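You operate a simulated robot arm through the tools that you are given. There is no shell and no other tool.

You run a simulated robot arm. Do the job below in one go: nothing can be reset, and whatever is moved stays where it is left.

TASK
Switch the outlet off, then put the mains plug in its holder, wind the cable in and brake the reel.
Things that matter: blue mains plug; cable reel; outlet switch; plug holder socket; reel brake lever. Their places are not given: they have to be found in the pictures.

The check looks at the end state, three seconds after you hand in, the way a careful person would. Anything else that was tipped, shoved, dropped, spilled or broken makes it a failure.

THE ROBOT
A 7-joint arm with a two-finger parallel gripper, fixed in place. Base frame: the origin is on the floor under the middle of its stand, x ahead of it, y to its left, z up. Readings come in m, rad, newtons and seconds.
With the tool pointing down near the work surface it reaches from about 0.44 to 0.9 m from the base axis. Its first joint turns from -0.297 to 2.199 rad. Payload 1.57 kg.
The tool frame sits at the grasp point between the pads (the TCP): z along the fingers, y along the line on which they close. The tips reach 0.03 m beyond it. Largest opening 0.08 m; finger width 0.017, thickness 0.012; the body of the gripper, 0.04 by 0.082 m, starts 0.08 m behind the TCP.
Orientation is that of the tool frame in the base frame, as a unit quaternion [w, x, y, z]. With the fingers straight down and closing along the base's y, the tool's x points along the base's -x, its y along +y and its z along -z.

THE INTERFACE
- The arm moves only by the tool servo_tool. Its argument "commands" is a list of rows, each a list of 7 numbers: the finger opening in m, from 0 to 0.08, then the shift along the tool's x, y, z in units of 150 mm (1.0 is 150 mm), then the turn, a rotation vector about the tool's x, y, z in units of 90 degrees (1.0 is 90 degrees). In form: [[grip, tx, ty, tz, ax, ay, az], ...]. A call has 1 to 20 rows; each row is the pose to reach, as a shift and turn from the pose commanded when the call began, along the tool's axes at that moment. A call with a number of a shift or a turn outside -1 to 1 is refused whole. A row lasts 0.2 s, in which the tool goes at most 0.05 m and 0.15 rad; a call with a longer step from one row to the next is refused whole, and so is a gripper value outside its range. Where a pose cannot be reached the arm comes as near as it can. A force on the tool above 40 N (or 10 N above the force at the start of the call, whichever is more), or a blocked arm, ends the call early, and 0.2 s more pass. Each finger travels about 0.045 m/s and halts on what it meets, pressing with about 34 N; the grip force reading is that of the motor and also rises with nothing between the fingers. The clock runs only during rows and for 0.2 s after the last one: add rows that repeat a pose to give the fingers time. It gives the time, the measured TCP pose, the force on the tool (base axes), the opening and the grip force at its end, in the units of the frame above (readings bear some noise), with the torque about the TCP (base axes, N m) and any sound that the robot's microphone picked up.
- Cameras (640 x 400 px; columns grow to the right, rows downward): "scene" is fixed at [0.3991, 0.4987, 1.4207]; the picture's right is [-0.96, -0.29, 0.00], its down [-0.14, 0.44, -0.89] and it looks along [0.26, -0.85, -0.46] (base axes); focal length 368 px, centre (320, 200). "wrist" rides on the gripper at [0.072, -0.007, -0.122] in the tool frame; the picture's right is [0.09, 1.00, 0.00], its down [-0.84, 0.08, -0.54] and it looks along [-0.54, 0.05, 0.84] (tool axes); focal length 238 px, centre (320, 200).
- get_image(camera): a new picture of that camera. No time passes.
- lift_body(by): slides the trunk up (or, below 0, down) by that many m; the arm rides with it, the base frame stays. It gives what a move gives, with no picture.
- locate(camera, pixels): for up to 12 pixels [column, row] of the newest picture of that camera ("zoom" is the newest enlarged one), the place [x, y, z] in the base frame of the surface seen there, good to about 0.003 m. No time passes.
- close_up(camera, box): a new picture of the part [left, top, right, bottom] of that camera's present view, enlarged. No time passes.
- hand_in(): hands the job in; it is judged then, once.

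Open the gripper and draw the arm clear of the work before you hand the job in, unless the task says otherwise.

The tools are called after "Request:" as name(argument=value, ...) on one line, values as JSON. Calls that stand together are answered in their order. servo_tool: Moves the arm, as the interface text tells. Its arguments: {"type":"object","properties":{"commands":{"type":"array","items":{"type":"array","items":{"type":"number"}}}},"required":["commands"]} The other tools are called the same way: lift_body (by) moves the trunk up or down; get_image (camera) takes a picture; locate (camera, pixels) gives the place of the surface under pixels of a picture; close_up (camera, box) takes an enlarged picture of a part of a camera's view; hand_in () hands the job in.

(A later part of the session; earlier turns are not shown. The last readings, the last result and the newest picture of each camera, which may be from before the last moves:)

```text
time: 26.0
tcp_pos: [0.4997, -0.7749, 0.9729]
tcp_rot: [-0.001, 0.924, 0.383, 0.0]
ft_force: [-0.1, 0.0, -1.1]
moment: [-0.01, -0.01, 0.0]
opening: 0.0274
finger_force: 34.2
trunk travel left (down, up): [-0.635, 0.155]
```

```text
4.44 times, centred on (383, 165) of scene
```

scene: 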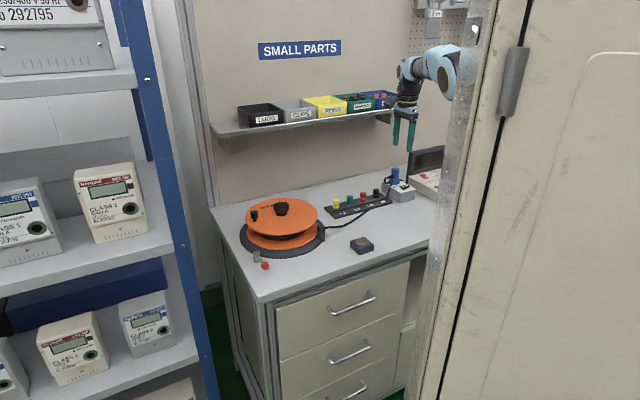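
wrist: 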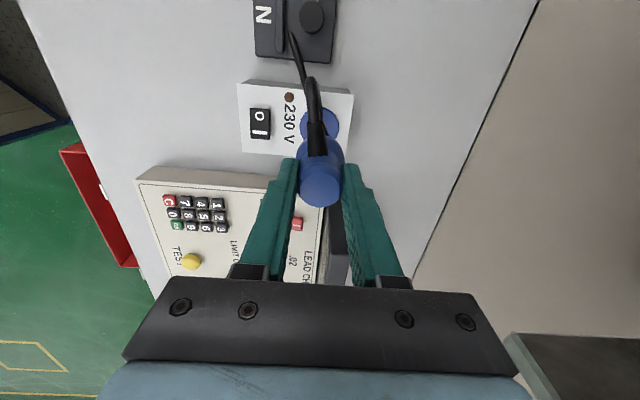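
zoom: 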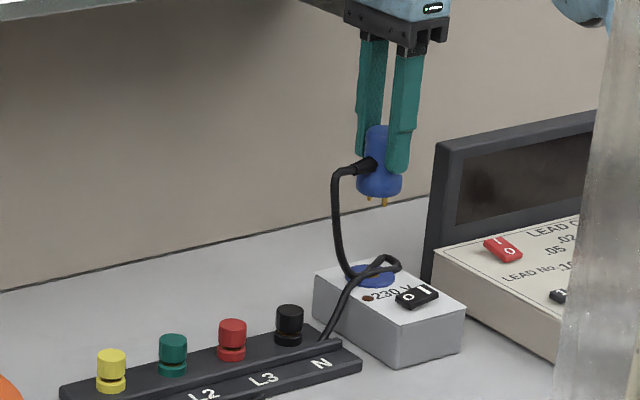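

The plug is out with two brass pins at its base, and the cable trails to the outlet top. I zoom in on the plug's pins and on the holder.

Request:
close_up(camera="scene", box=[400, 140, 432, 170])

Request:
close_up(camera="scene", box=[380, 145, 412, 175])

Request:
locate(camera="zoom", pixels=[[240, 290], [290, 300], [320, 250], [200, 200], [130, 250], [280, 320]])

Request:
close_up(camera="scene", box=[346, 232, 378, 256])

Request:
locate(camera="zoom", pixels=[[290, 165], [225, 165], [355, 165], [290, 130], [290, 200], [180, 160], [400, 165], [290, 90], [270, 250], [120, 140], [265, 340], [500, 220]])

```text
13.33 times, centred on (416, 155) of scene
```

zoom: 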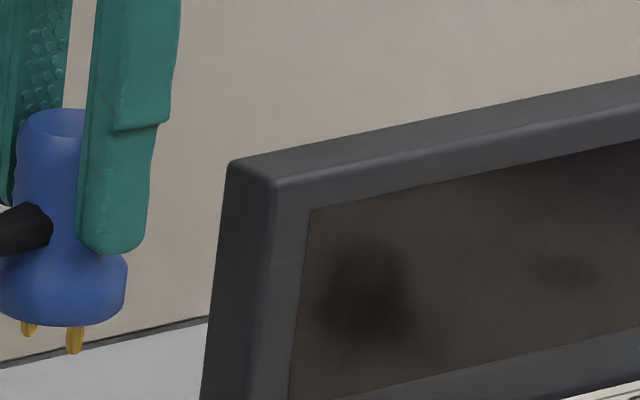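

```text
13.33 times, centred on (396, 160) of scene
```

zoom: 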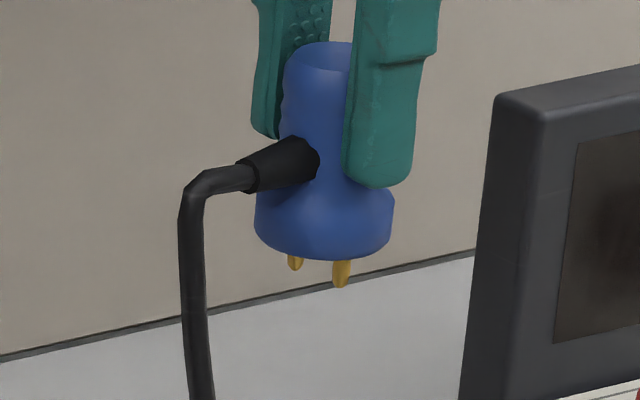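

```text
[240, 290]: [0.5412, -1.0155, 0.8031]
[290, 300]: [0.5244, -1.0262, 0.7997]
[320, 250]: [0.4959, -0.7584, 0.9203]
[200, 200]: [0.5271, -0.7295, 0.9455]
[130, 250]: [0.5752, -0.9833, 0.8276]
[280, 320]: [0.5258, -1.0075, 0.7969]
```

```text
16.00 times, centred on (362, 244) of scene
```

zoom: 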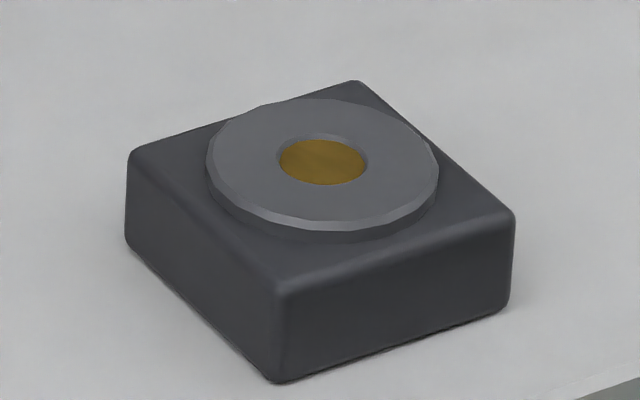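

```text
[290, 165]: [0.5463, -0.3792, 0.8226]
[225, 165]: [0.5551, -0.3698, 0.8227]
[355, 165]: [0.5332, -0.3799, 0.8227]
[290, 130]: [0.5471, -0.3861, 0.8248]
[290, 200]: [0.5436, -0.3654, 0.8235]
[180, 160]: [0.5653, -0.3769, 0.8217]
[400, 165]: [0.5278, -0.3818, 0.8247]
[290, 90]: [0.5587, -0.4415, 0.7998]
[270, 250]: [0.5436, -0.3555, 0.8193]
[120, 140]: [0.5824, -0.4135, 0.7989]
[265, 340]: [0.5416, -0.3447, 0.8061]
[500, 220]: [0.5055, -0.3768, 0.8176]
```

The holder has a grey ring with a brass-coloured centre at about (0.541,-0.381,0.823). I'll zoom on the vacated outlet socket for comparison.

Request:
close_up(camera="scene", box=[376, 168, 416, 193])

Request:
close_up(camera="wrist", box=[270, 80, 370, 160])

```text
16.00 times, centred on (396, 180) of scene
```

zoom: 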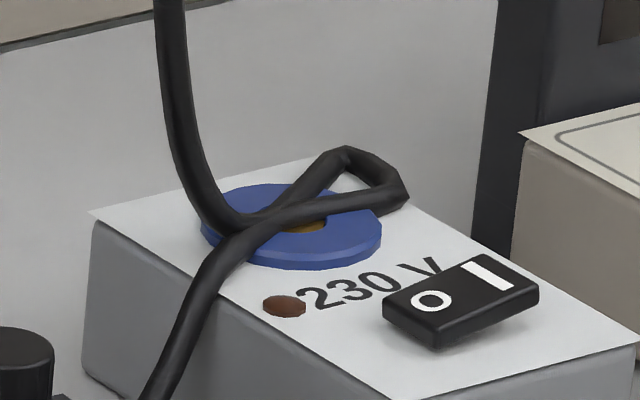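

```text
5.00 times, centred on (320, 120) of wrist
```

zoom: 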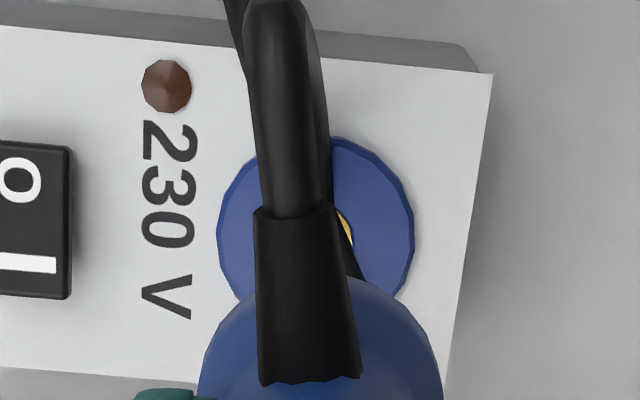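

The outlet socket has the same ring-and-brass-hole form as the holder, so the plug seats the same way. I carry the plug diagonally toward the holder (toward the robot and to the left), keeping it about 0.08 m above the outlet so the cable sweeps away from the terminals.

Request:
servo_tool(commands=[[0.0, 0.1, -0.1, -0.06, 0, 0, 0], [0.0, 0.22, -0.2, -0.12, 0, 0, 0], [0.0, 0.34, -0.29, -0.18, 0, 0, 0], [0.0, 0.46, -0.38, -0.2, 0, 0, 0], [0.0, 0.58, -0.47, -0.2, 0, 0, 0], [0.0, 0.687, -0.553, -0.2, 0, 0, 0]])

Request:
get_image(camera="scene")

Request:
get_image(camera="wrist")

```text
time: 27.4
tcp_pos: [0.5109, -0.6427, 1.0015]
tcp_rot: [0.001, 0.924, 0.383, 0.0]
ft_force: [1.1, 0.0, 0.0]
moment: [0.02, 0.01, 0.01]
opening: 0.0272
finger_force: 34.1
trunk travel left (down, up): [-0.635, 0.155]
```

```text
taken
```

scene: 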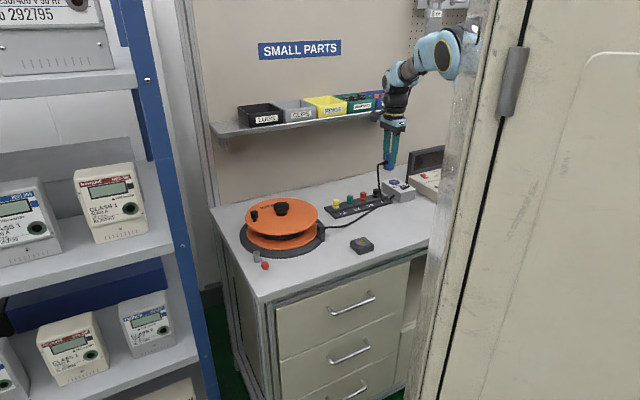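

```text
taken
```

wrist: 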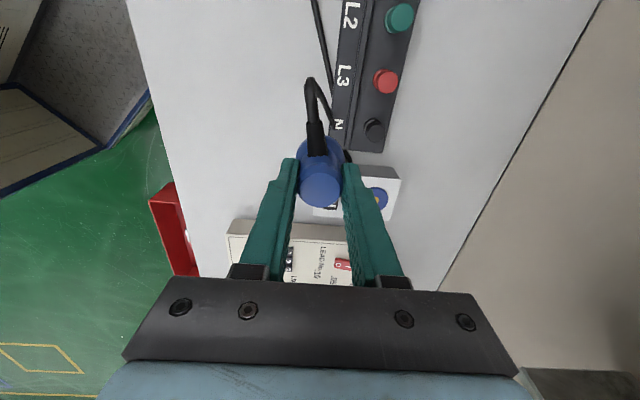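

The plug moves freely with the cable trailing on the near side of the terminals. I continue the diagonal toward the holder.

Request:
servo_tool(commands=[[0.0, 0.12, -0.1, 0, 0, 0, 0], [0.0, 0.24, -0.2, 0, 0, 0, 0], [0.0, 0.36, -0.29, 0, 0, 0, 0], [0.0, 0.48, -0.38, 0, 0, 0, 0], [0.0, 0.59, -0.47, 0, 0, 0, 0], [0.0, 0.687, -0.553, 0, 0, 0, 0]])

Request:
servo_tool(commands=[[0.0, 0.12, -0.1, 0, 0, 0, 0], [0.0, 0.24, -0.2, 0, 0, 0, 0], [0.0, 0.36, -0.3, 0, 0, 0, 0], [0.0, 0.48, -0.4, 0, 0, 0, 0], [0.0, 0.56, -0.48, 0, 0, 0, 0], [0.0, 0.56, -0.553, 0, 0, 0, 0], [0.0, 0.56, -0.553, 0, 0, 0, 0]])

Request:
get_image(camera="scene")

Request:
get_image(camera="wrist")

```text
time: 28.8
tcp_pos: [0.5258, -0.5128, 1.0024]
tcp_rot: [0.001, 0.924, 0.382, 0.001]
ft_force: [0.7, -0.2, -0.3]
moment: [0.0, -0.02, 0.01]
opening: 0.0274
finger_force: 33.7
trunk travel left (down, up): [-0.635, 0.155]
```

```text
time: 30.4
tcp_pos: [0.5287, -0.3923, 1.004]
tcp_rot: [0.0, 0.924, 0.381, 0.0]
ft_force: [0.5, -0.2, -1.0]
moment: [0.02, -0.04, -0.01]
opening: 0.0269
finger_force: 34.2
trunk travel left (down, up): [-0.635, 0.155]
```

```text
taken
```

scene: 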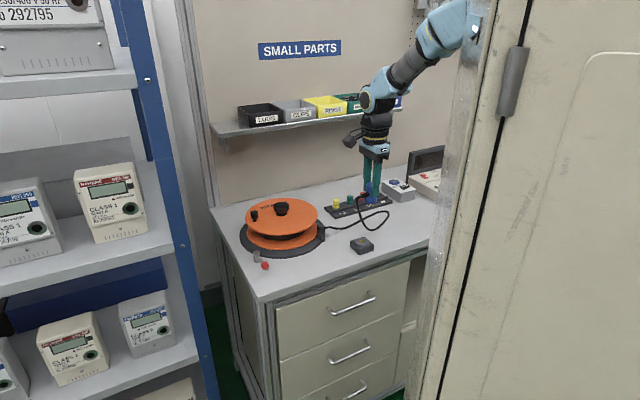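

```text
taken
```

wrist: 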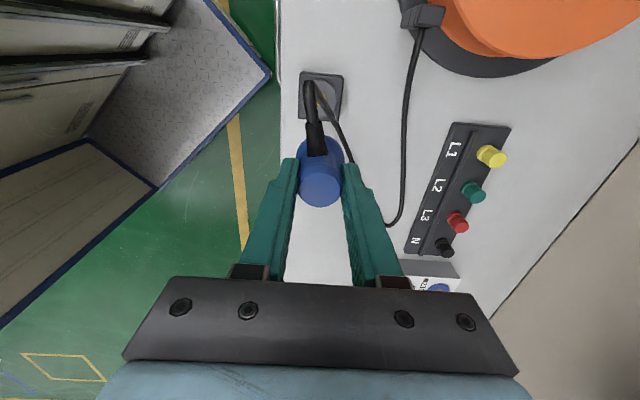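

The holder shows at wrist (320,95), partly under the cable relief. I zoom in there and in the scene view to measure its ring centre.

Request:
close_up(camera="wrist", box=[288, 60, 358, 130])

Request:
close_up(camera="scene", box=[346, 232, 378, 252])

Request:
locate(camera="zoom", pixels=[[220, 200], [240, 240], [320, 268], [400, 240], [430, 200], [400, 160], [320, 135], [240, 160], [290, 210], [350, 210], [320, 220], [322, 190]])

```text
5.71 times, centred on (323, 95) of wrist
```

zoom: 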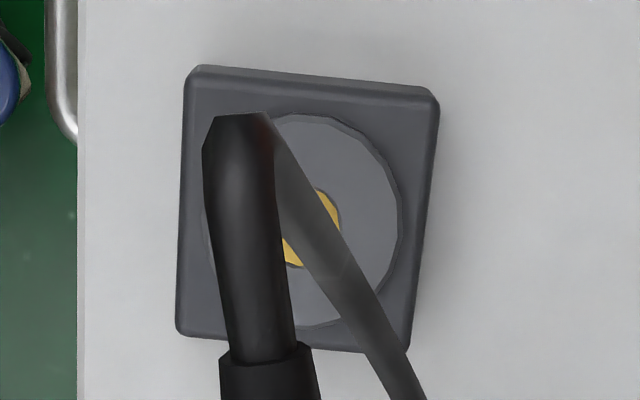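

```text
16.00 times, centred on (362, 242) of scene
```

zoom: 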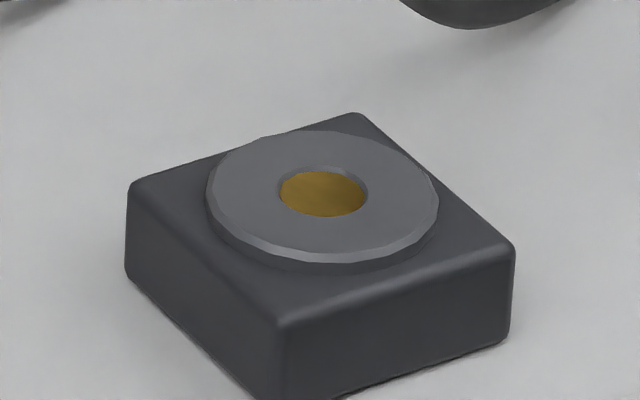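

```text
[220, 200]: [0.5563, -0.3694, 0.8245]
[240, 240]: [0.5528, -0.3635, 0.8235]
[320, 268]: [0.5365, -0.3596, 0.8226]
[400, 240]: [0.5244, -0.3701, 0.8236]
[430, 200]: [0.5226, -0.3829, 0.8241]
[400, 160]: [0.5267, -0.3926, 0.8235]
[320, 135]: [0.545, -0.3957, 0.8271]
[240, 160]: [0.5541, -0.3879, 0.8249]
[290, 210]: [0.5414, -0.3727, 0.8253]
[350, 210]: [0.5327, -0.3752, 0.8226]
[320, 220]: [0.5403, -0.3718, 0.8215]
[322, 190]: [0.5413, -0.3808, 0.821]
```

The holder ring centre works out near (0.5402,-0.3804,0.8235). As a calibration I measure the vacated outlet ring the same way, since I know the TCP pose when the plug was seated there.

Request:
close_up(camera="scene", box=[376, 173, 408, 193])

```text
16.00 times, centred on (392, 183) of scene
```

zoom: 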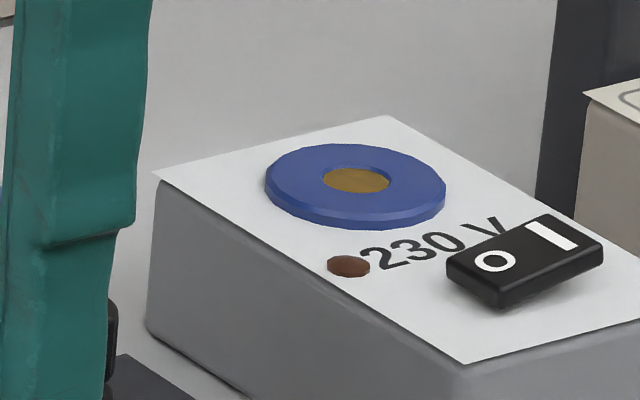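

The outlet ring's top centre is at zoom (357,180). I locate symmetric points around it.

Request:
locate(camera="zoom", pixels=[[357, 180], [280, 180], [434, 180], [357, 152], [357, 208], [300, 160], [414, 200], [300, 202], [414, 160], [340, 180], [374, 180], [357, 190]])

```text
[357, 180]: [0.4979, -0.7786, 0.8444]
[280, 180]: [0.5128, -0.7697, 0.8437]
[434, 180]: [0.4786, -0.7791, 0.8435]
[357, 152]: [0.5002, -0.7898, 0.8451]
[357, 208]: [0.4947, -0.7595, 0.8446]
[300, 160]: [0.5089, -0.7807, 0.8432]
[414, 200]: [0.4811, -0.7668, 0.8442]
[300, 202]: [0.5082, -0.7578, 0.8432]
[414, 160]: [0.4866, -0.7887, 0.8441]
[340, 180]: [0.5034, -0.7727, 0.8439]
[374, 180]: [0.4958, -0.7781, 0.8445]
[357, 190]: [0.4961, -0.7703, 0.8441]
```

I repeat the symmetric measurement on the holder around its true top centre for a matched comparison.

Request:
close_up(camera="scene", box=[346, 232, 378, 252])

Request:
locate(camera="zoom", pixels=[[323, 191], [225, 191], [421, 191], [323, 145], [323, 237], [255, 155], [391, 227], [255, 227], [391, 155], [300, 191], [346, 191], [323, 155]])

Request:
locate(camera="zoom", pixels=[[240, 191], [406, 191], [323, 150], [323, 232], [260, 170], [386, 212], [260, 212], [386, 170], [290, 150], [356, 232], [290, 232], [356, 150]])

```text
16.00 times, centred on (362, 242) of scene
```

zoom: 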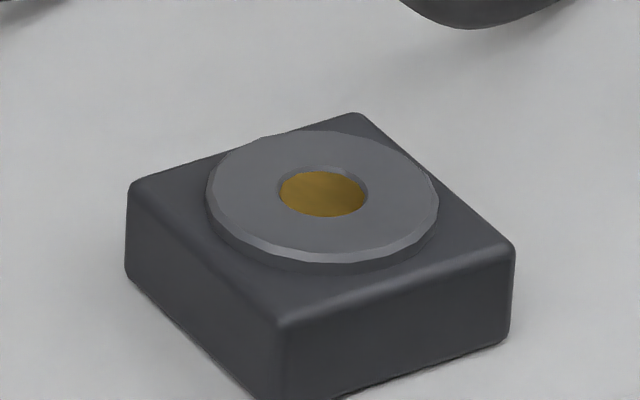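

```text
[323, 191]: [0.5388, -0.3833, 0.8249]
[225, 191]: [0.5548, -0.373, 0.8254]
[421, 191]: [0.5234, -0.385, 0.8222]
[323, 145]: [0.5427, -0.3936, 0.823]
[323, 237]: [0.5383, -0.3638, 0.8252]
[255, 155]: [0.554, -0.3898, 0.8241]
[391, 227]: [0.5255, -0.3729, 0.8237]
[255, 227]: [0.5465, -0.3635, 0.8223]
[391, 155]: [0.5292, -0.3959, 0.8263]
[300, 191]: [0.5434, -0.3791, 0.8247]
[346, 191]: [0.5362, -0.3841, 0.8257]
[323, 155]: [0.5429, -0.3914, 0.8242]
```

```text
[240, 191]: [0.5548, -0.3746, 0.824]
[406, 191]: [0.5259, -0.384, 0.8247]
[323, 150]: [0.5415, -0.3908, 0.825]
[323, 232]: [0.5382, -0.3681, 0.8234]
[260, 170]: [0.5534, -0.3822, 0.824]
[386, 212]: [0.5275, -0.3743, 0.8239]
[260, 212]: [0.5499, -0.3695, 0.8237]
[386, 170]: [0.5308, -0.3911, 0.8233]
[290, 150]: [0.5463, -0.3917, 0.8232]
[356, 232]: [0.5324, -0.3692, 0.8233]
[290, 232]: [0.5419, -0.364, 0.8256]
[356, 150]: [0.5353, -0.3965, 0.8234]
```

The comparison gives a target TCP of about (0.541,-0.380) for seating in the holder, with seated TCP height ≈0.879. I move the last 19 mm and lower to 0.91, then inspect.

Request:
servo_tool(commands=[[0.0, 0.06, 0, 0.1, 0, 0, 0], [0.0, 0.124, -0.002, 0.2, 0, 0, 0], [0.0, 0.124, -0.002, 0.35, 0, 0, 0], [0.0, 0.124, -0.002, 0.5, 0, 0, 0], [0.0, 0.124, -0.002, 0.62, 0, 0, 0], [0.0, 0.124, -0.002, 0.62, 0, 0, 0]])

Request:
close_up(camera="scene", box=[338, 205, 386, 255])

Request:
get_image(camera="wrist")

```text
time: 31.8
tcp_pos: [0.5419, -0.38, 0.9105]
tcp_rot: [0.0, 0.924, 0.382, 0.0]
ft_force: [1.0, -0.1, -1.1]
moment: [0.02, -0.02, -0.03]
opening: 0.027
finger_force: 34.2
trunk travel left (down, up): [-0.635, 0.155]
```

```text
8.00 times, centred on (362, 230) of scene
```

zoom: 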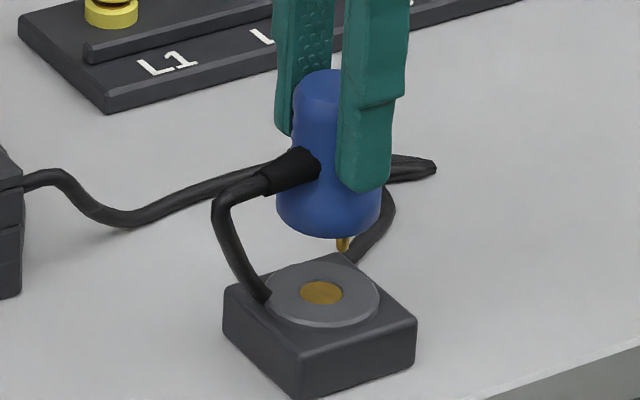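

```text
taken
```

wrist: 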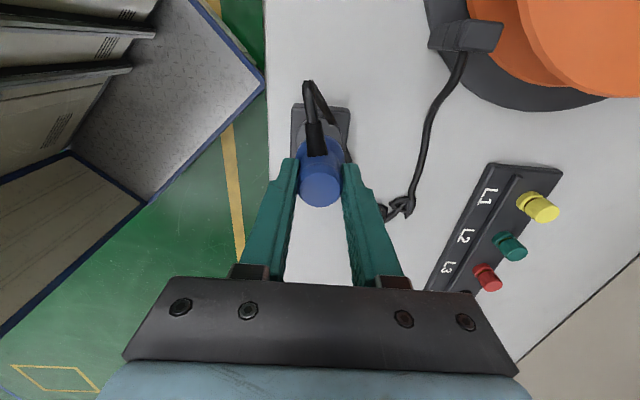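

The plug hangs over the ring, but the cable strand at scene-zoom (262,297) touches the ring's left edge. I look closer before lowering further.

Request:
close_up(camera="scene", box=[346, 222, 378, 252])

Request:
close_up(camera="wrist", box=[270, 70, 430, 230])

```text
13.33 times, centred on (362, 237) of scene
```

zoom: 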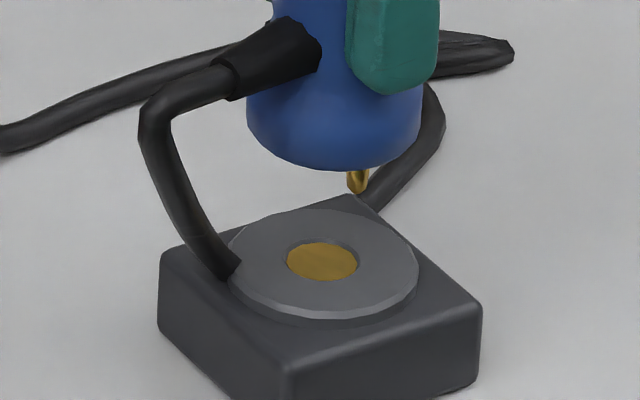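

```text
2.50 times, centred on (350, 150) of wrist
```

zoom: 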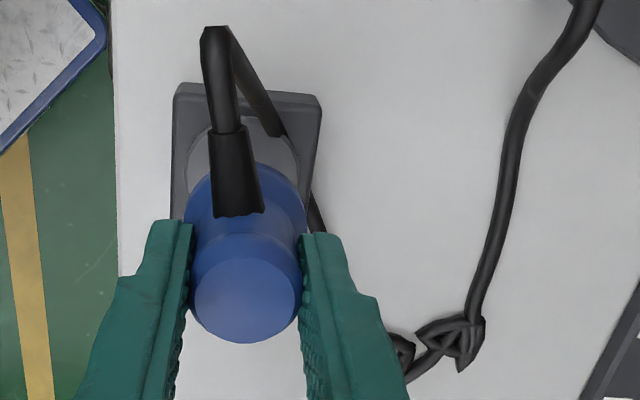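

The cable simply runs through/behind the holder block and the plug's axis lines up with the brass hole within about 1 mm (column 327 vs 323 after descent). I lower slowly to seat it, watching the force.

Request:
servo_tool(commands=[[0.0, 0, 0, 0.05, 0, 0, 0], [0.0, 0, 0, 0.09, 0, 0, 0], [0.0, 0, 0, 0.12, 0, 0, 0], [0.0, 0, 0, 0.14, 0, 0, 0], [0.0, 0, 0, 0.16, 0, 0, 0], [0.0, 0, 0, 0.175, 0, 0, 0], [0.0, 0, 0, 0.19, 0, 0, 0]])

Request:
close_up(camera="scene", box=[338, 215, 386, 255])

```text
time: 33.4
tcp_pos: [0.5408, -0.3807, 0.8819]
tcp_rot: [0.001, 0.924, 0.383, 0.0]
ft_force: [0.8, 0.9, 5.3]
moment: [0.02, -0.02, -0.01]
opening: 0.0272
finger_force: 34.4
trunk travel left (down, up): [-0.635, 0.155]
```

```text
10.00 times, centred on (362, 235) of scene
```

zoom: 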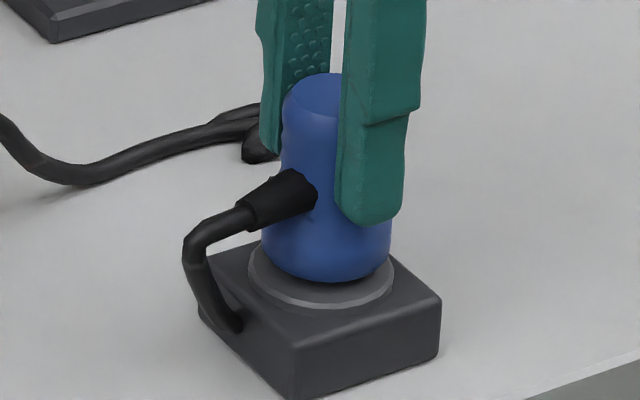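

The pins have entered the hole (none visible) and the upward force is only 5 N. I press the remaining few millimetres until it seats.

Request:
servo_tool(commands=[[0.0, 0, 0, 0.01, 0, 0, 0], [0.0, 0, 0, 0.02, 0, 0, 0], [0.0, 0, 0, 0.03, 0, 0, 0], [0.0, 0, 0, 0.04, 0, 0, 0], [0.0, 0, 0, 0.05, 0, 0, 0]])

Request:
close_up(camera="scene", box=[338, 215, 386, 255])

```text
time: 34.6
tcp_pos: [0.5405, -0.3781, 0.8753]
tcp_rot: [0.001, 0.924, 0.383, 0.0]
ft_force: [-4.5, 10.2, 31.3]
moment: [0.36, 0.21, -0.07]
opening: 0.0271
finger_force: 33.8
trunk travel left (down, up): [-0.635, 0.155]
```

```text
10.00 times, centred on (362, 235) of scene
```

zoom: 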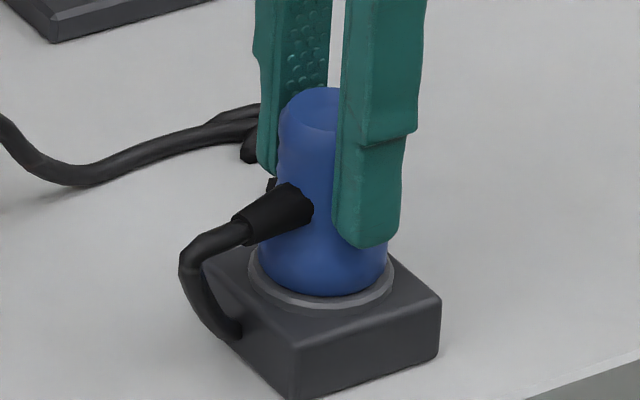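

The plug moved down about 5 mm and the force rose to 31 N, so it looks bottomed out. I locate the plug's top and bottom to verify the seating depth before releasing.

Request:
locate(camera="zoom", pixels=[[318, 97], [300, 100], [325, 105], [318, 280], [290, 270], [350, 285], [272, 290], [355, 302], [250, 330]])

Request:
get_image(camera="wrist")

Request:
close_up(camera="scene", box=[350, 232, 374, 250])

```text
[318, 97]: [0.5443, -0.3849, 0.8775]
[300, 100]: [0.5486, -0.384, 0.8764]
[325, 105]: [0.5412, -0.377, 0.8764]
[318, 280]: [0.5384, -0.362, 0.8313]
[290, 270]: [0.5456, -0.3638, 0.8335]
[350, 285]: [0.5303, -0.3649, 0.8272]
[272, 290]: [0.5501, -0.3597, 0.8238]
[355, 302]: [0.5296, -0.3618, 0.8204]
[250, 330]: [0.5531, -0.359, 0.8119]
```

```text
taken
```

wrist: 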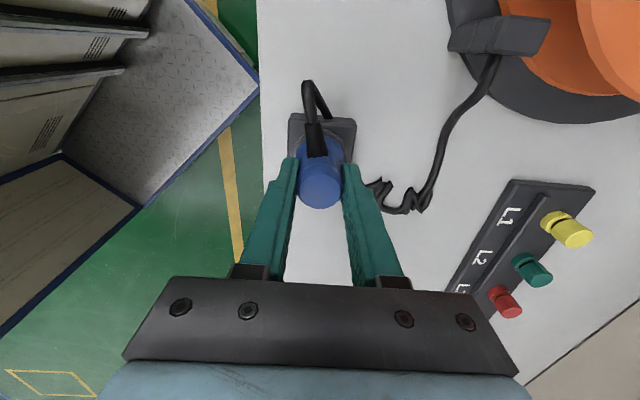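

```text
16.00 times, centred on (362, 241) of scene
```

zoom: 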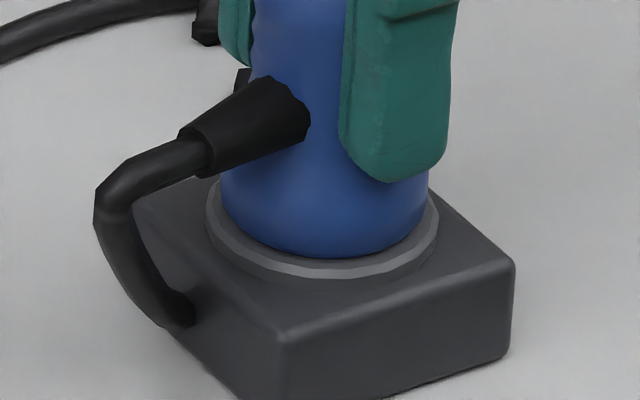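

The plug's top is at z≈0.877 and its base sits flush on the ring, as it did on the outlet. I open the fingers and rise clear.

Request:
servo_tool(commands=[[0.03, 0, 0, 0, 0, 0, 0], [0.05, 0, 0, 0, 0, 0, 0], [0.06, 0, 0, 0, 0, 0, 0], [0.06, 0, 0, 0, 0, 0, 0], [0.06, 0, 0, -0.15, 0, 0, 0], [0.06, 0, 0, -0.35, 0, 0, 0], [0.06, 0, 0, -0.6, 0, 0, 0], [0.06, 0, 0, -0.8, 0, 0, 0]])

Request:
close_up(camera="scene", box=[300, 185, 396, 255])

Request:
get_image(camera="wrist")

```text
time: 36.4
tcp_pos: [0.5403, -0.3791, 0.9952]
tcp_rot: [0.0, 0.924, 0.381, 0.0]
ft_force: [0.2, -0.6, 0.0]
moment: [0.01, 0.02, 0.0]
opening: 0.0599
finger_force: 0.1
trunk travel left (down, up): [-0.635, 0.155]
```

```text
5.71 times, centred on (348, 220) of scene
```

zoom: 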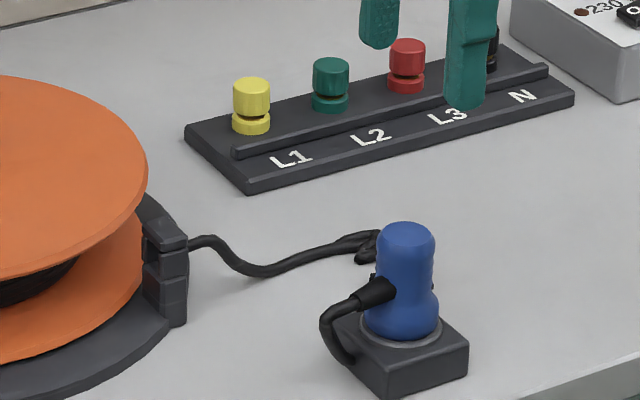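

```text
taken
```

wrist: 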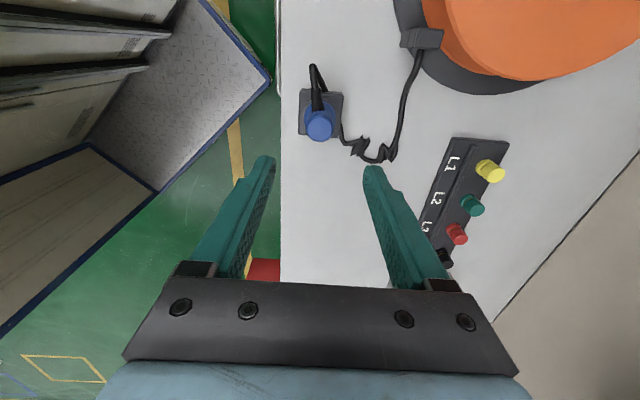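

The plug stands in the holder and the fingers are clear. Next is winding: I move over the reel's centre (0.788,-0.385) at z≈1.0 while turning the tool back to face the bench.

Request:
servo_tool(commands=[[0.06, 0.05, 0.05, -0.05, 0, 0, -0.083], [0.06, 0.1, 0.1, -0.1, 0, 0, -0.167], [0.06, 0.15, 0.15, -0.1, 0, 0, -0.25], [0.06, 0.2, 0.2, -0.1, 0, 0, -0.333], [0.06, 0.25, 0.25, -0.1, 0, 0, -0.417], [0.06, 0.3, 0.3, -0.1, 0, 0, -0.5], [0.06, 0.35, 0.35, -0.1, 0, 0, -0.583], [0.06, 0.4, 0.4, -0.1, 0, 0, -0.667], [0.06, 0.45, 0.45, -0.1, 0, 0, -0.75], [0.06, 0.5, 0.5, -0.1, 0, 0, -0.833], [0.06, 0.55, 0.55, -0.1, 0, 0, -0.917], [0.06, 0.6, 0.6, -0.1, 0, 0, -1.0]])

Request:
get_image(camera="wrist")

Request:
get_image(camera="scene")

```text
time: 39.0
tcp_pos: [0.6684, -0.3789, 1.008]
tcp_rot: [0.0, 0.382, 0.924, 0.0]
ft_force: [-0.6, 0.2, -0.2]
moment: [0.01, 0.02, 0.0]
opening: 0.0599
finger_force: 0.1
trunk travel left (down, up): [-0.635, 0.155]
```

```text
taken
```

wrist: 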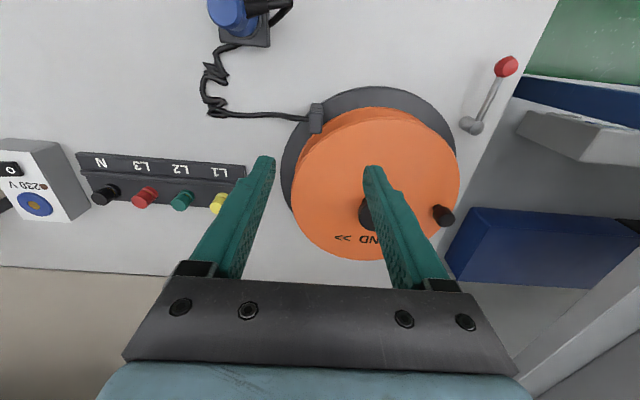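

```text
taken
```

scene: 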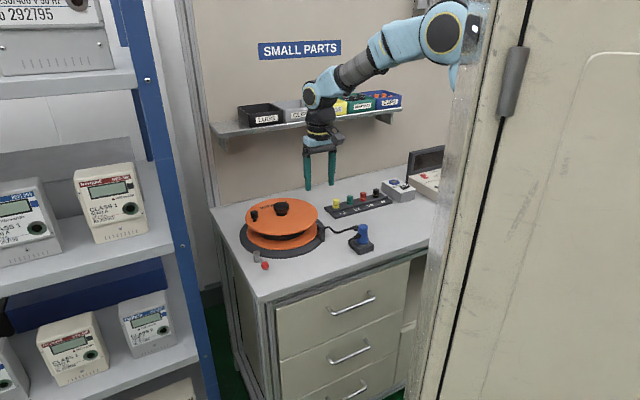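

The reel with its centre knob and crank grip is in view. I zoom to measure the centre knob and crank.

Request:
close_up(camera="scene", box=[244, 195, 300, 230])

Request:
locate(camera="zoom", pixels=[[430, 125], [345, 125], [515, 130], [430, 90], [430, 165], [430, 205], [115, 215], [85, 215], [145, 215], [115, 265], [300, 260], [450, 300]])

```text
11.43 times, centred on (272, 212) of scene
```

zoom: 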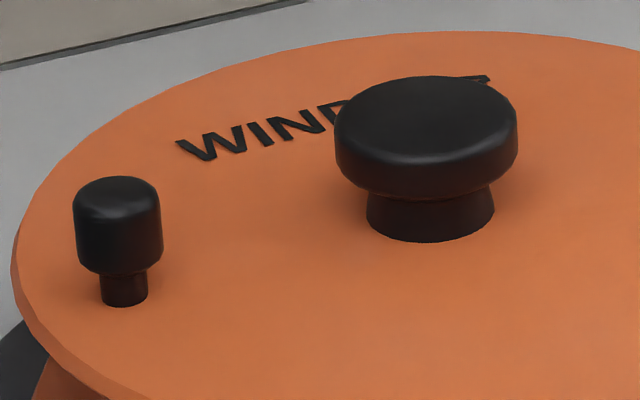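

```text
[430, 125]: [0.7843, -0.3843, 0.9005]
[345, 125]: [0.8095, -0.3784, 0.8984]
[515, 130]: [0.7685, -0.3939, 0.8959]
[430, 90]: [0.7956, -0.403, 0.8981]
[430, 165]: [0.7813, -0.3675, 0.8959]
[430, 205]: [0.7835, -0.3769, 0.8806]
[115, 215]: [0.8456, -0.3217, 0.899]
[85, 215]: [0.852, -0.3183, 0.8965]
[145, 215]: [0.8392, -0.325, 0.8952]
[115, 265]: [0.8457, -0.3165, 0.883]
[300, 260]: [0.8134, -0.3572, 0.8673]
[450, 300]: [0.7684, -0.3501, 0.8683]
```

The centre knob's cap is 0.049 m wide at (0.7885,-0.3855), z 0.884–0.900, over the disc at 0.8675. I move over it with the fingers at 0.075 and turn the tool -90° so there is room to wind clockwise.

Request:
servo_tool(commands=[[0.075, -0.05, 0.045, 0, 0, 0, -0.083], [0.075, -0.1, 0.09, 0, 0, 0, -0.167], [0.075, -0.15, 0.135, 0, 0, 0, -0.25], [0.075, -0.2, 0.18, 0, 0, 0, -0.333], [0.075, -0.25, 0.225, 0, 0, 0, -0.417], [0.075, -0.3, 0.27, 0, 0, 0, -0.5], [0.075, -0.35, 0.315, 0, 0, 0, -0.583], [0.075, -0.4, 0.36, 0, 0, 0, -0.667], [0.075, -0.45, 0.405, 0, 0, 0, -0.75], [0.075, -0.5, 0.45, 0, 0, 0, -0.833], [0.075, -0.55, 0.495, 0, 0, 0, -0.917], [0.075, -0.597, 0.535, 0, 0, 0, -1.0], [0.075, -0.597, 0.535, 0, 0, 0, -1.0]])

Request:
get_image(camera="wrist")

Request:
get_image(camera="scene")

```text
time: 41.8
tcp_pos: [0.7875, -0.3874, 1.0081]
tcp_rot: [0.0, -0.382, 0.924, 0.0]
ft_force: [-0.8, 0.1, -0.2]
moment: [0.0, -0.01, -0.01]
opening: 0.0749
finger_force: 0.1
trunk travel left (down, up): [-0.635, 0.155]
```

```text
taken
```

wrist: 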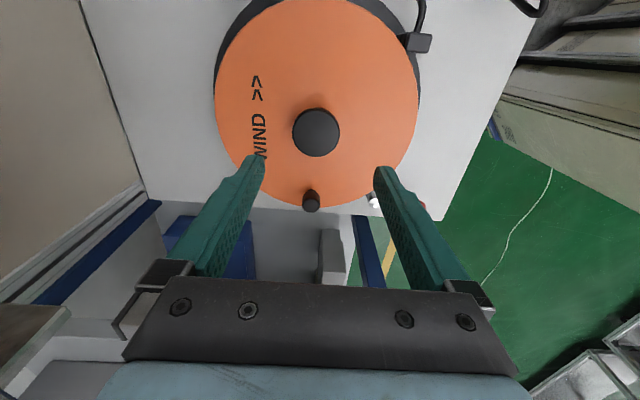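

```text
taken
```

scene: 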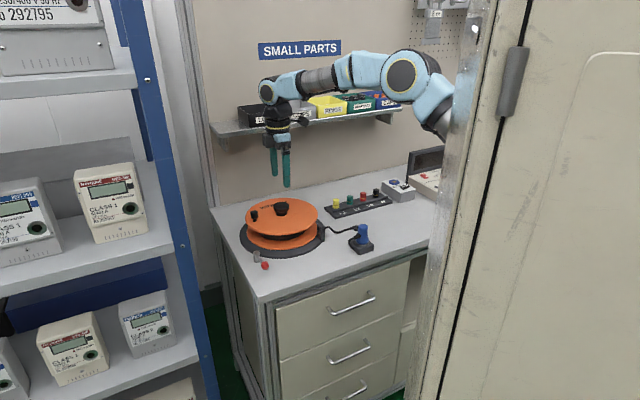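

The tool is over the knob (wrist (316,131)); "WIND ^^" confirms clockwise seen from above. I check the knob centre with the wrist camera.

Request:
locate(camera="wrist", pixels=[[316, 131], [298, 131], [334, 131], [316, 114], [316, 148], [303, 119], [329, 143], [303, 143], [329, 119], [311, 205], [311, 195], [316, 125]])

```text
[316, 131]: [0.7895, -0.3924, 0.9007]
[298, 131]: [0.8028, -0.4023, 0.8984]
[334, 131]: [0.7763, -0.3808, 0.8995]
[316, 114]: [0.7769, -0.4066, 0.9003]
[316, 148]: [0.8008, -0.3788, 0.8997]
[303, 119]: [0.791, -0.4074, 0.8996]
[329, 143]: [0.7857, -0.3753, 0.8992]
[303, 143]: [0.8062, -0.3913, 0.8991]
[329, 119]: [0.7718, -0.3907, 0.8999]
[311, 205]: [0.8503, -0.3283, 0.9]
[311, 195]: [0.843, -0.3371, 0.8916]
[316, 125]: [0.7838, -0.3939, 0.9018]
```

I enlarge the knob in the wrist view to find its top's true centre.

Request:
close_up(camera="wrist", box=[276, 96, 356, 226])

Request:
close_up(camera="wrist", box=[284, 101, 348, 161])

Request:
locate(camera="zoom", pixels=[[170, 210], [470, 210], [320, 60], [320, 340], [210, 110], [430, 310], [210, 310], [430, 110], [320, 200]])

```text
3.08 times, centred on (316, 161) of wrist
```

zoom: 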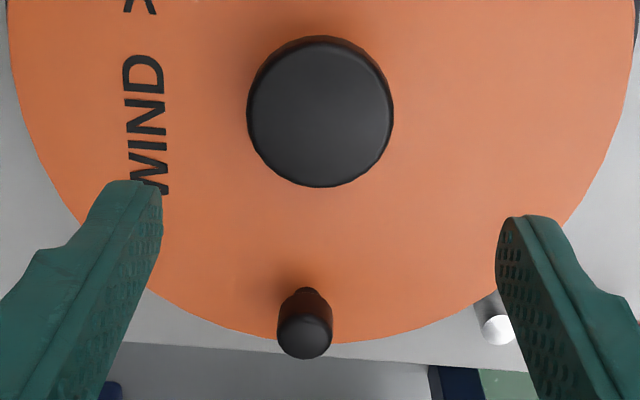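

```text
6.67 times, centred on (316, 131) of wrist
```

zoom: 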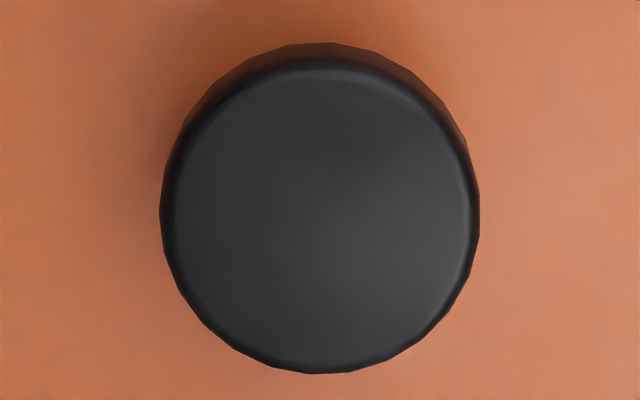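

```text
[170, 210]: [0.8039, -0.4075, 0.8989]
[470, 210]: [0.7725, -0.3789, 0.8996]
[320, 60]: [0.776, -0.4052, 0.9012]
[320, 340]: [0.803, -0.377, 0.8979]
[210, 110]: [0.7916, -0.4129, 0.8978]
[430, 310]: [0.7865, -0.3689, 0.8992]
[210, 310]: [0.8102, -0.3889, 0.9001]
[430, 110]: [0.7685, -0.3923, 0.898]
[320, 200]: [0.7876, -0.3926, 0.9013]
```

The knob centre is (0.790,-0.391) by both cameras after correcting for the cap's ellipse. I shift 4 mm outward, turn another -45°, then descend so the tips stop about 6 mm above the disc.

Request:
servo_tool(commands=[[0.075, 0.004, -0.012, 0, 0, 0, -0.083], [0.075, 0.007, -0.025, 0, 0, 0, -0.167], [0.075, 0.007, -0.025, 0, 0, 0, -0.25], [0.075, 0.007, -0.025, 0, 0, 0, -0.333], [0.075, 0.007, -0.025, 0, 0, 0, -0.417], [0.075, 0.007, -0.025, 0, 0, 0, -0.5], [0.075, 0.007, -0.025, 0.15, 0, 0, -0.5], [0.075, 0.007, -0.025, 0.3, 0, 0, -0.5], [0.075, 0.007, -0.025, 0.45, 0, 0, -0.5], [0.075, 0.007, -0.025, 0.58, 0, 0, -0.5], [0.075, 0.007, -0.025, 0.66, 0, 0, -0.5], [0.075, 0.007, -0.025, 0.69, 0, 0, -0.5], [0.075, 0.007, -0.025, 0.69, 0, 0, -0.5]])

Request:
get_image(camera="wrist")

Request:
close_up(camera="scene", box=[230, 150, 340, 260])

```text
time: 44.6
tcp_pos: [0.79, -0.3903, 0.9048]
tcp_rot: [0.0, -0.707, 0.707, 0.001]
ft_force: [0.0, -0.1, 0.5]
moment: [0.04, -0.01, 0.02]
opening: 0.075
finger_force: 0.0
trunk travel left (down, up): [-0.635, 0.155]
```

```text
taken
```

wrist: 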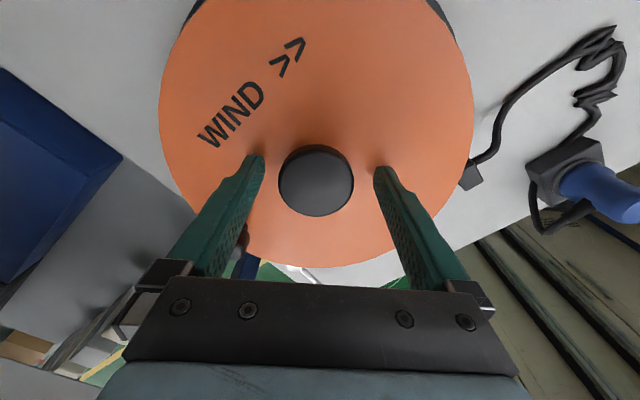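

```text
3.64 times, centred on (285, 205) of scene
```

zoom: 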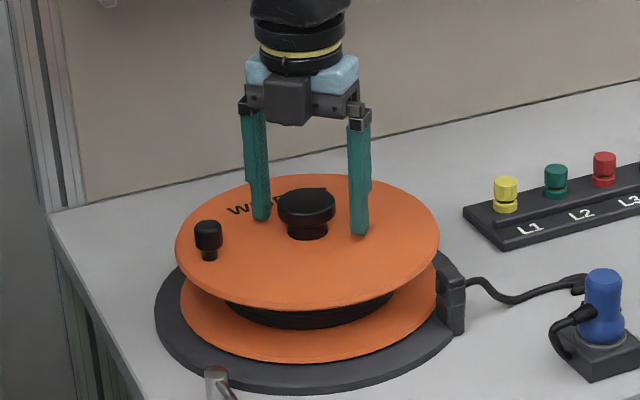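

The fingers straddle the centre knob evenly. I close on it.

Request:
servo_tool(commands=[[0.06, 0, 0, 0, 0, 0, 0], [0.045, 0, 0, 0, 0, 0, 0], [0.02, 0, 0, 0, 0, 0, 0], [0.0, 0, 0, 0, 0, 0, 0], [0.0, 0, 0, 0, 0, 0, 0]])

```text
time: 45.8
tcp_pos: [0.7917, -0.3916, 0.9066]
tcp_rot: [0.001, -0.707, 0.707, -0.001]
ft_force: [24.1, -3.7, -3.0]
moment: [-0.07, -0.5, -0.05]
opening: 0.0476
finger_force: 30.3
trunk travel left (down, up): [-0.635, 0.155]
```

The knob is gripped (0.0476) with a 24 N side load toward +x, so I nudge the tool 2.5 mm that way to centre it.

Request:
servo_tool(commands=[[0.0, 0, -0.008, 0, 0, 0, 0], [0.0, 0, -0.016, 0, 0, 0, 0], [0.0, 0, -0.016, 0, 0, 0, 0]])

```text
time: 46.6
tcp_pos: [0.7911, -0.3902, 0.9052]
tcp_rot: [0.0, -0.707, 0.708, 0.001]
ft_force: [15.6, 0.2, -0.9]
moment: [-0.41, -0.12, 0.03]
opening: 0.0477
finger_force: 45.0
trunk travel left (down, up): [-0.635, 0.155]
```

Side load dropped to 15.6 N; I nudge a further 3 mm.

Request:
servo_tool(commands=[[0.0, 0, -0.01, 0, 0, 0, 0], [0.0, 0, -0.02, 0, 0, 0, 0], [0.0, 0, -0.02, 0, 0, 0, 0]])

```text
time: 47.4
tcp_pos: [0.7911, -0.39, 0.9062]
tcp_rot: [-0.002, -0.706, 0.708, 0.003]
ft_force: [-27.2, 6.3, 4.5]
moment: [0.63, 0.89, 0.03]
opening: 0.0473
finger_force: 45.1
trunk travel left (down, up): [-0.635, 0.155]
```

That overshot to -27 N; the balance lies about 1.9 mm back, so I correct.

Request:
servo_tool(commands=[[0.0, 0, 0.006, 0, 0, 0, 0], [0.0, 0, 0.0125, 0, 0, 0, 0], [0.0, 0, 0.0125, 0, 0, 0, 0]])

```text
time: 48.2
tcp_pos: [0.7917, -0.3904, 0.9049]
tcp_rot: [0.002, 0.707, -0.707, -0.001]
ft_force: [-29.7, 5.6, -3.0]
moment: [0.15, 0.15, 0.03]
opening: 0.0473
finger_force: 44.2
trunk travel left (down, up): [-0.635, 0.155]
```

The side load is likely just finger friction, so I'll try a small clockwise turn of 25° and watch whether the disc follows.

Request:
servo_tool(commands=[[0.0, 0, 0.004, 0, 0, 0, 0.05], [0.0, 0, 0.008, 0, 0, 0, 0.11], [0.0, 0, 0.008, 0, 0, 0, 0.17], [0.0, 0, 0.008, 0, 0, 0, 0.23], [0.0, 0, 0.008, 0, 0, 0, 0.28], [0.0, 0, 0.008, 0, 0, 0, 0.28]])

Request:
get_image(camera="wrist")

Request:
close_up(camera="scene", box=[220, 150, 390, 270])

```text
time: 49.6
tcp_pos: [0.7906, -0.3899, 0.9058]
tcp_rot: [-0.001, -0.535, 0.845, 0.001]
ft_force: [-19.9, 4.9, -15.8]
moment: [-0.37, -0.07, -0.01]
opening: 0.0473
finger_force: 44.8
trunk travel left (down, up): [-0.635, 0.155]
```

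```text
taken
```

wrist: 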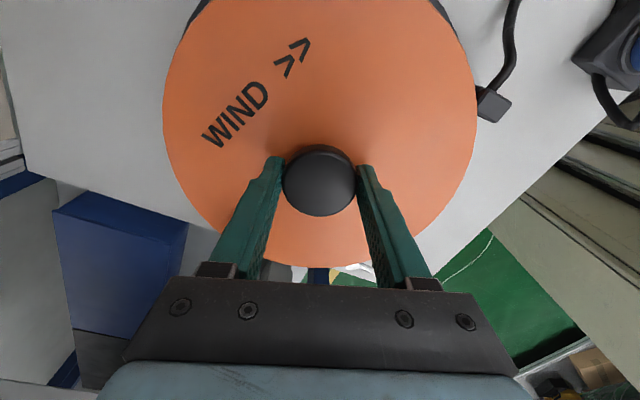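

```text
3.33 times, centred on (305, 210) of scene
```

zoom: 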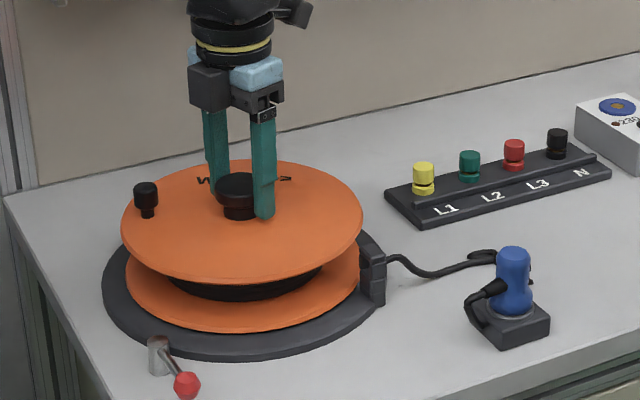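

The disc turned with the knob (the "WIND" text kept its place relative to the gripper). I continue winding clockwise by 90°.

Request:
servo_tool(commands=[[0.0, 0, 0, 0, 0, 0, 0.083], [0.0, 0, 0, 0, 0, 0, 0.167], [0.0, 0, 0, 0, 0, 0, 0.25], [0.0, 0, 0, 0, 0, 0, 0.333], [0.0, 0, 0, 0, 0, 0, 0.417], [0.0, 0, 0, 0, 0, 0, 0.5], [0.0, 0, 0, 0, 0, 0, 0.583], [0.0, 0, 0, 0, 0, 0, 0.667], [0.0, 0, 0, 0, 0, 0, 0.75], [0.0, 0, 0, 0, 0, 0, 0.833], [0.0, 0, 0, 0, 0, 0, 0.917], [0.0, 0, 0, 0, 0, 0, 1.0]])

Request:
get_image(camera="wrist")

Request:
close_up(camera="scene", box=[220, 150, 390, 270])

```text
time: 52.2
tcp_pos: [0.7928, -0.3889, 0.9069]
tcp_rot: [0.0, 0.22, 0.976, 0.0]
ft_force: [-12.6, 11.2, -13.1]
moment: [-0.05, 0.72, 0.04]
opening: 0.0469
finger_force: 45.3
trunk travel left (down, up): [-0.635, 0.155]
```

```text
taken
```

wrist: 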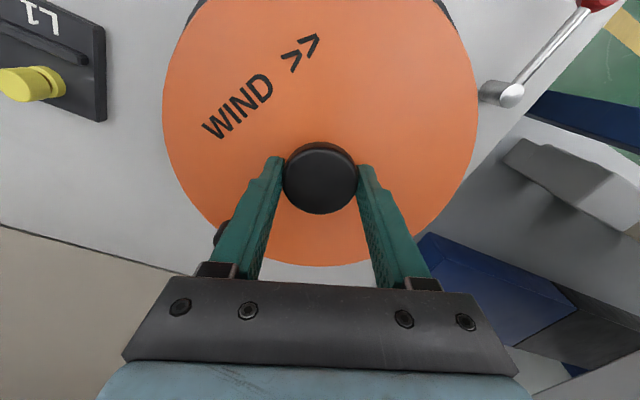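

```text
3.33 times, centred on (305, 210) of scene
```

zoom: 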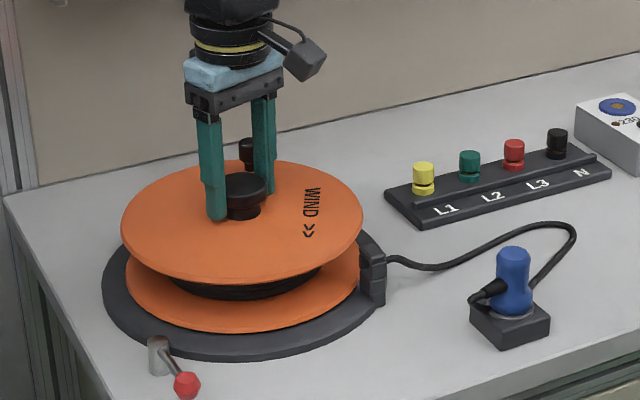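

The cable is being drawn in: its folds have opened into one loop around the plug. I wind another 90°.

Request:
servo_tool(commands=[[0.0, 0, 0, 0, 0, 0, 0.083], [0.0, 0, 0, 0, 0, 0, 0.167], [0.0, 0, 0, 0, 0, 0, 0.25], [0.0, 0, 0, 0, 0, 0, 0.333], [0.0, 0, 0, 0, 0, 0, 0.417], [0.0, 0, 0, 0, 0, 0, 0.5], [0.0, 0, 0, 0, 0, 0, 0.583], [0.0, 0, 0, 0, 0, 0, 0.667], [0.0, 0, 0, 0, 0, 0, 0.75], [0.0, 0, 0, 0, 0, 0, 0.833], [0.0, 0, 0, 0, 0, 0, 0.917], [0.0, 0, 0, 0, 0, 0, 1.0]])

Request:
get_image(camera="wrist")

Request:
close_up(camera="scene", box=[220, 150, 390, 270])

```text
time: 54.8
tcp_pos: [0.7919, -0.3897, 0.9055]
tcp_rot: [0.0, 0.845, 0.535, -0.001]
ft_force: [-11.3, 10.4, -6.2]
moment: [0.87, 0.45, 0.07]
opening: 0.0468
finger_force: 44.9
trunk travel left (down, up): [-0.635, 0.155]
```

```text
taken
```

wrist: 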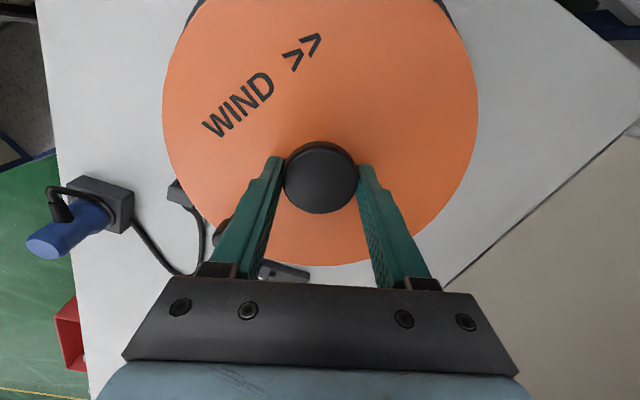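

```text
3.33 times, centred on (305, 210) of scene
```

zoom: 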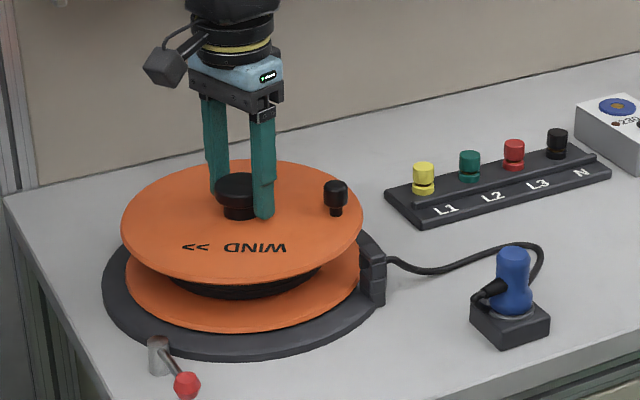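

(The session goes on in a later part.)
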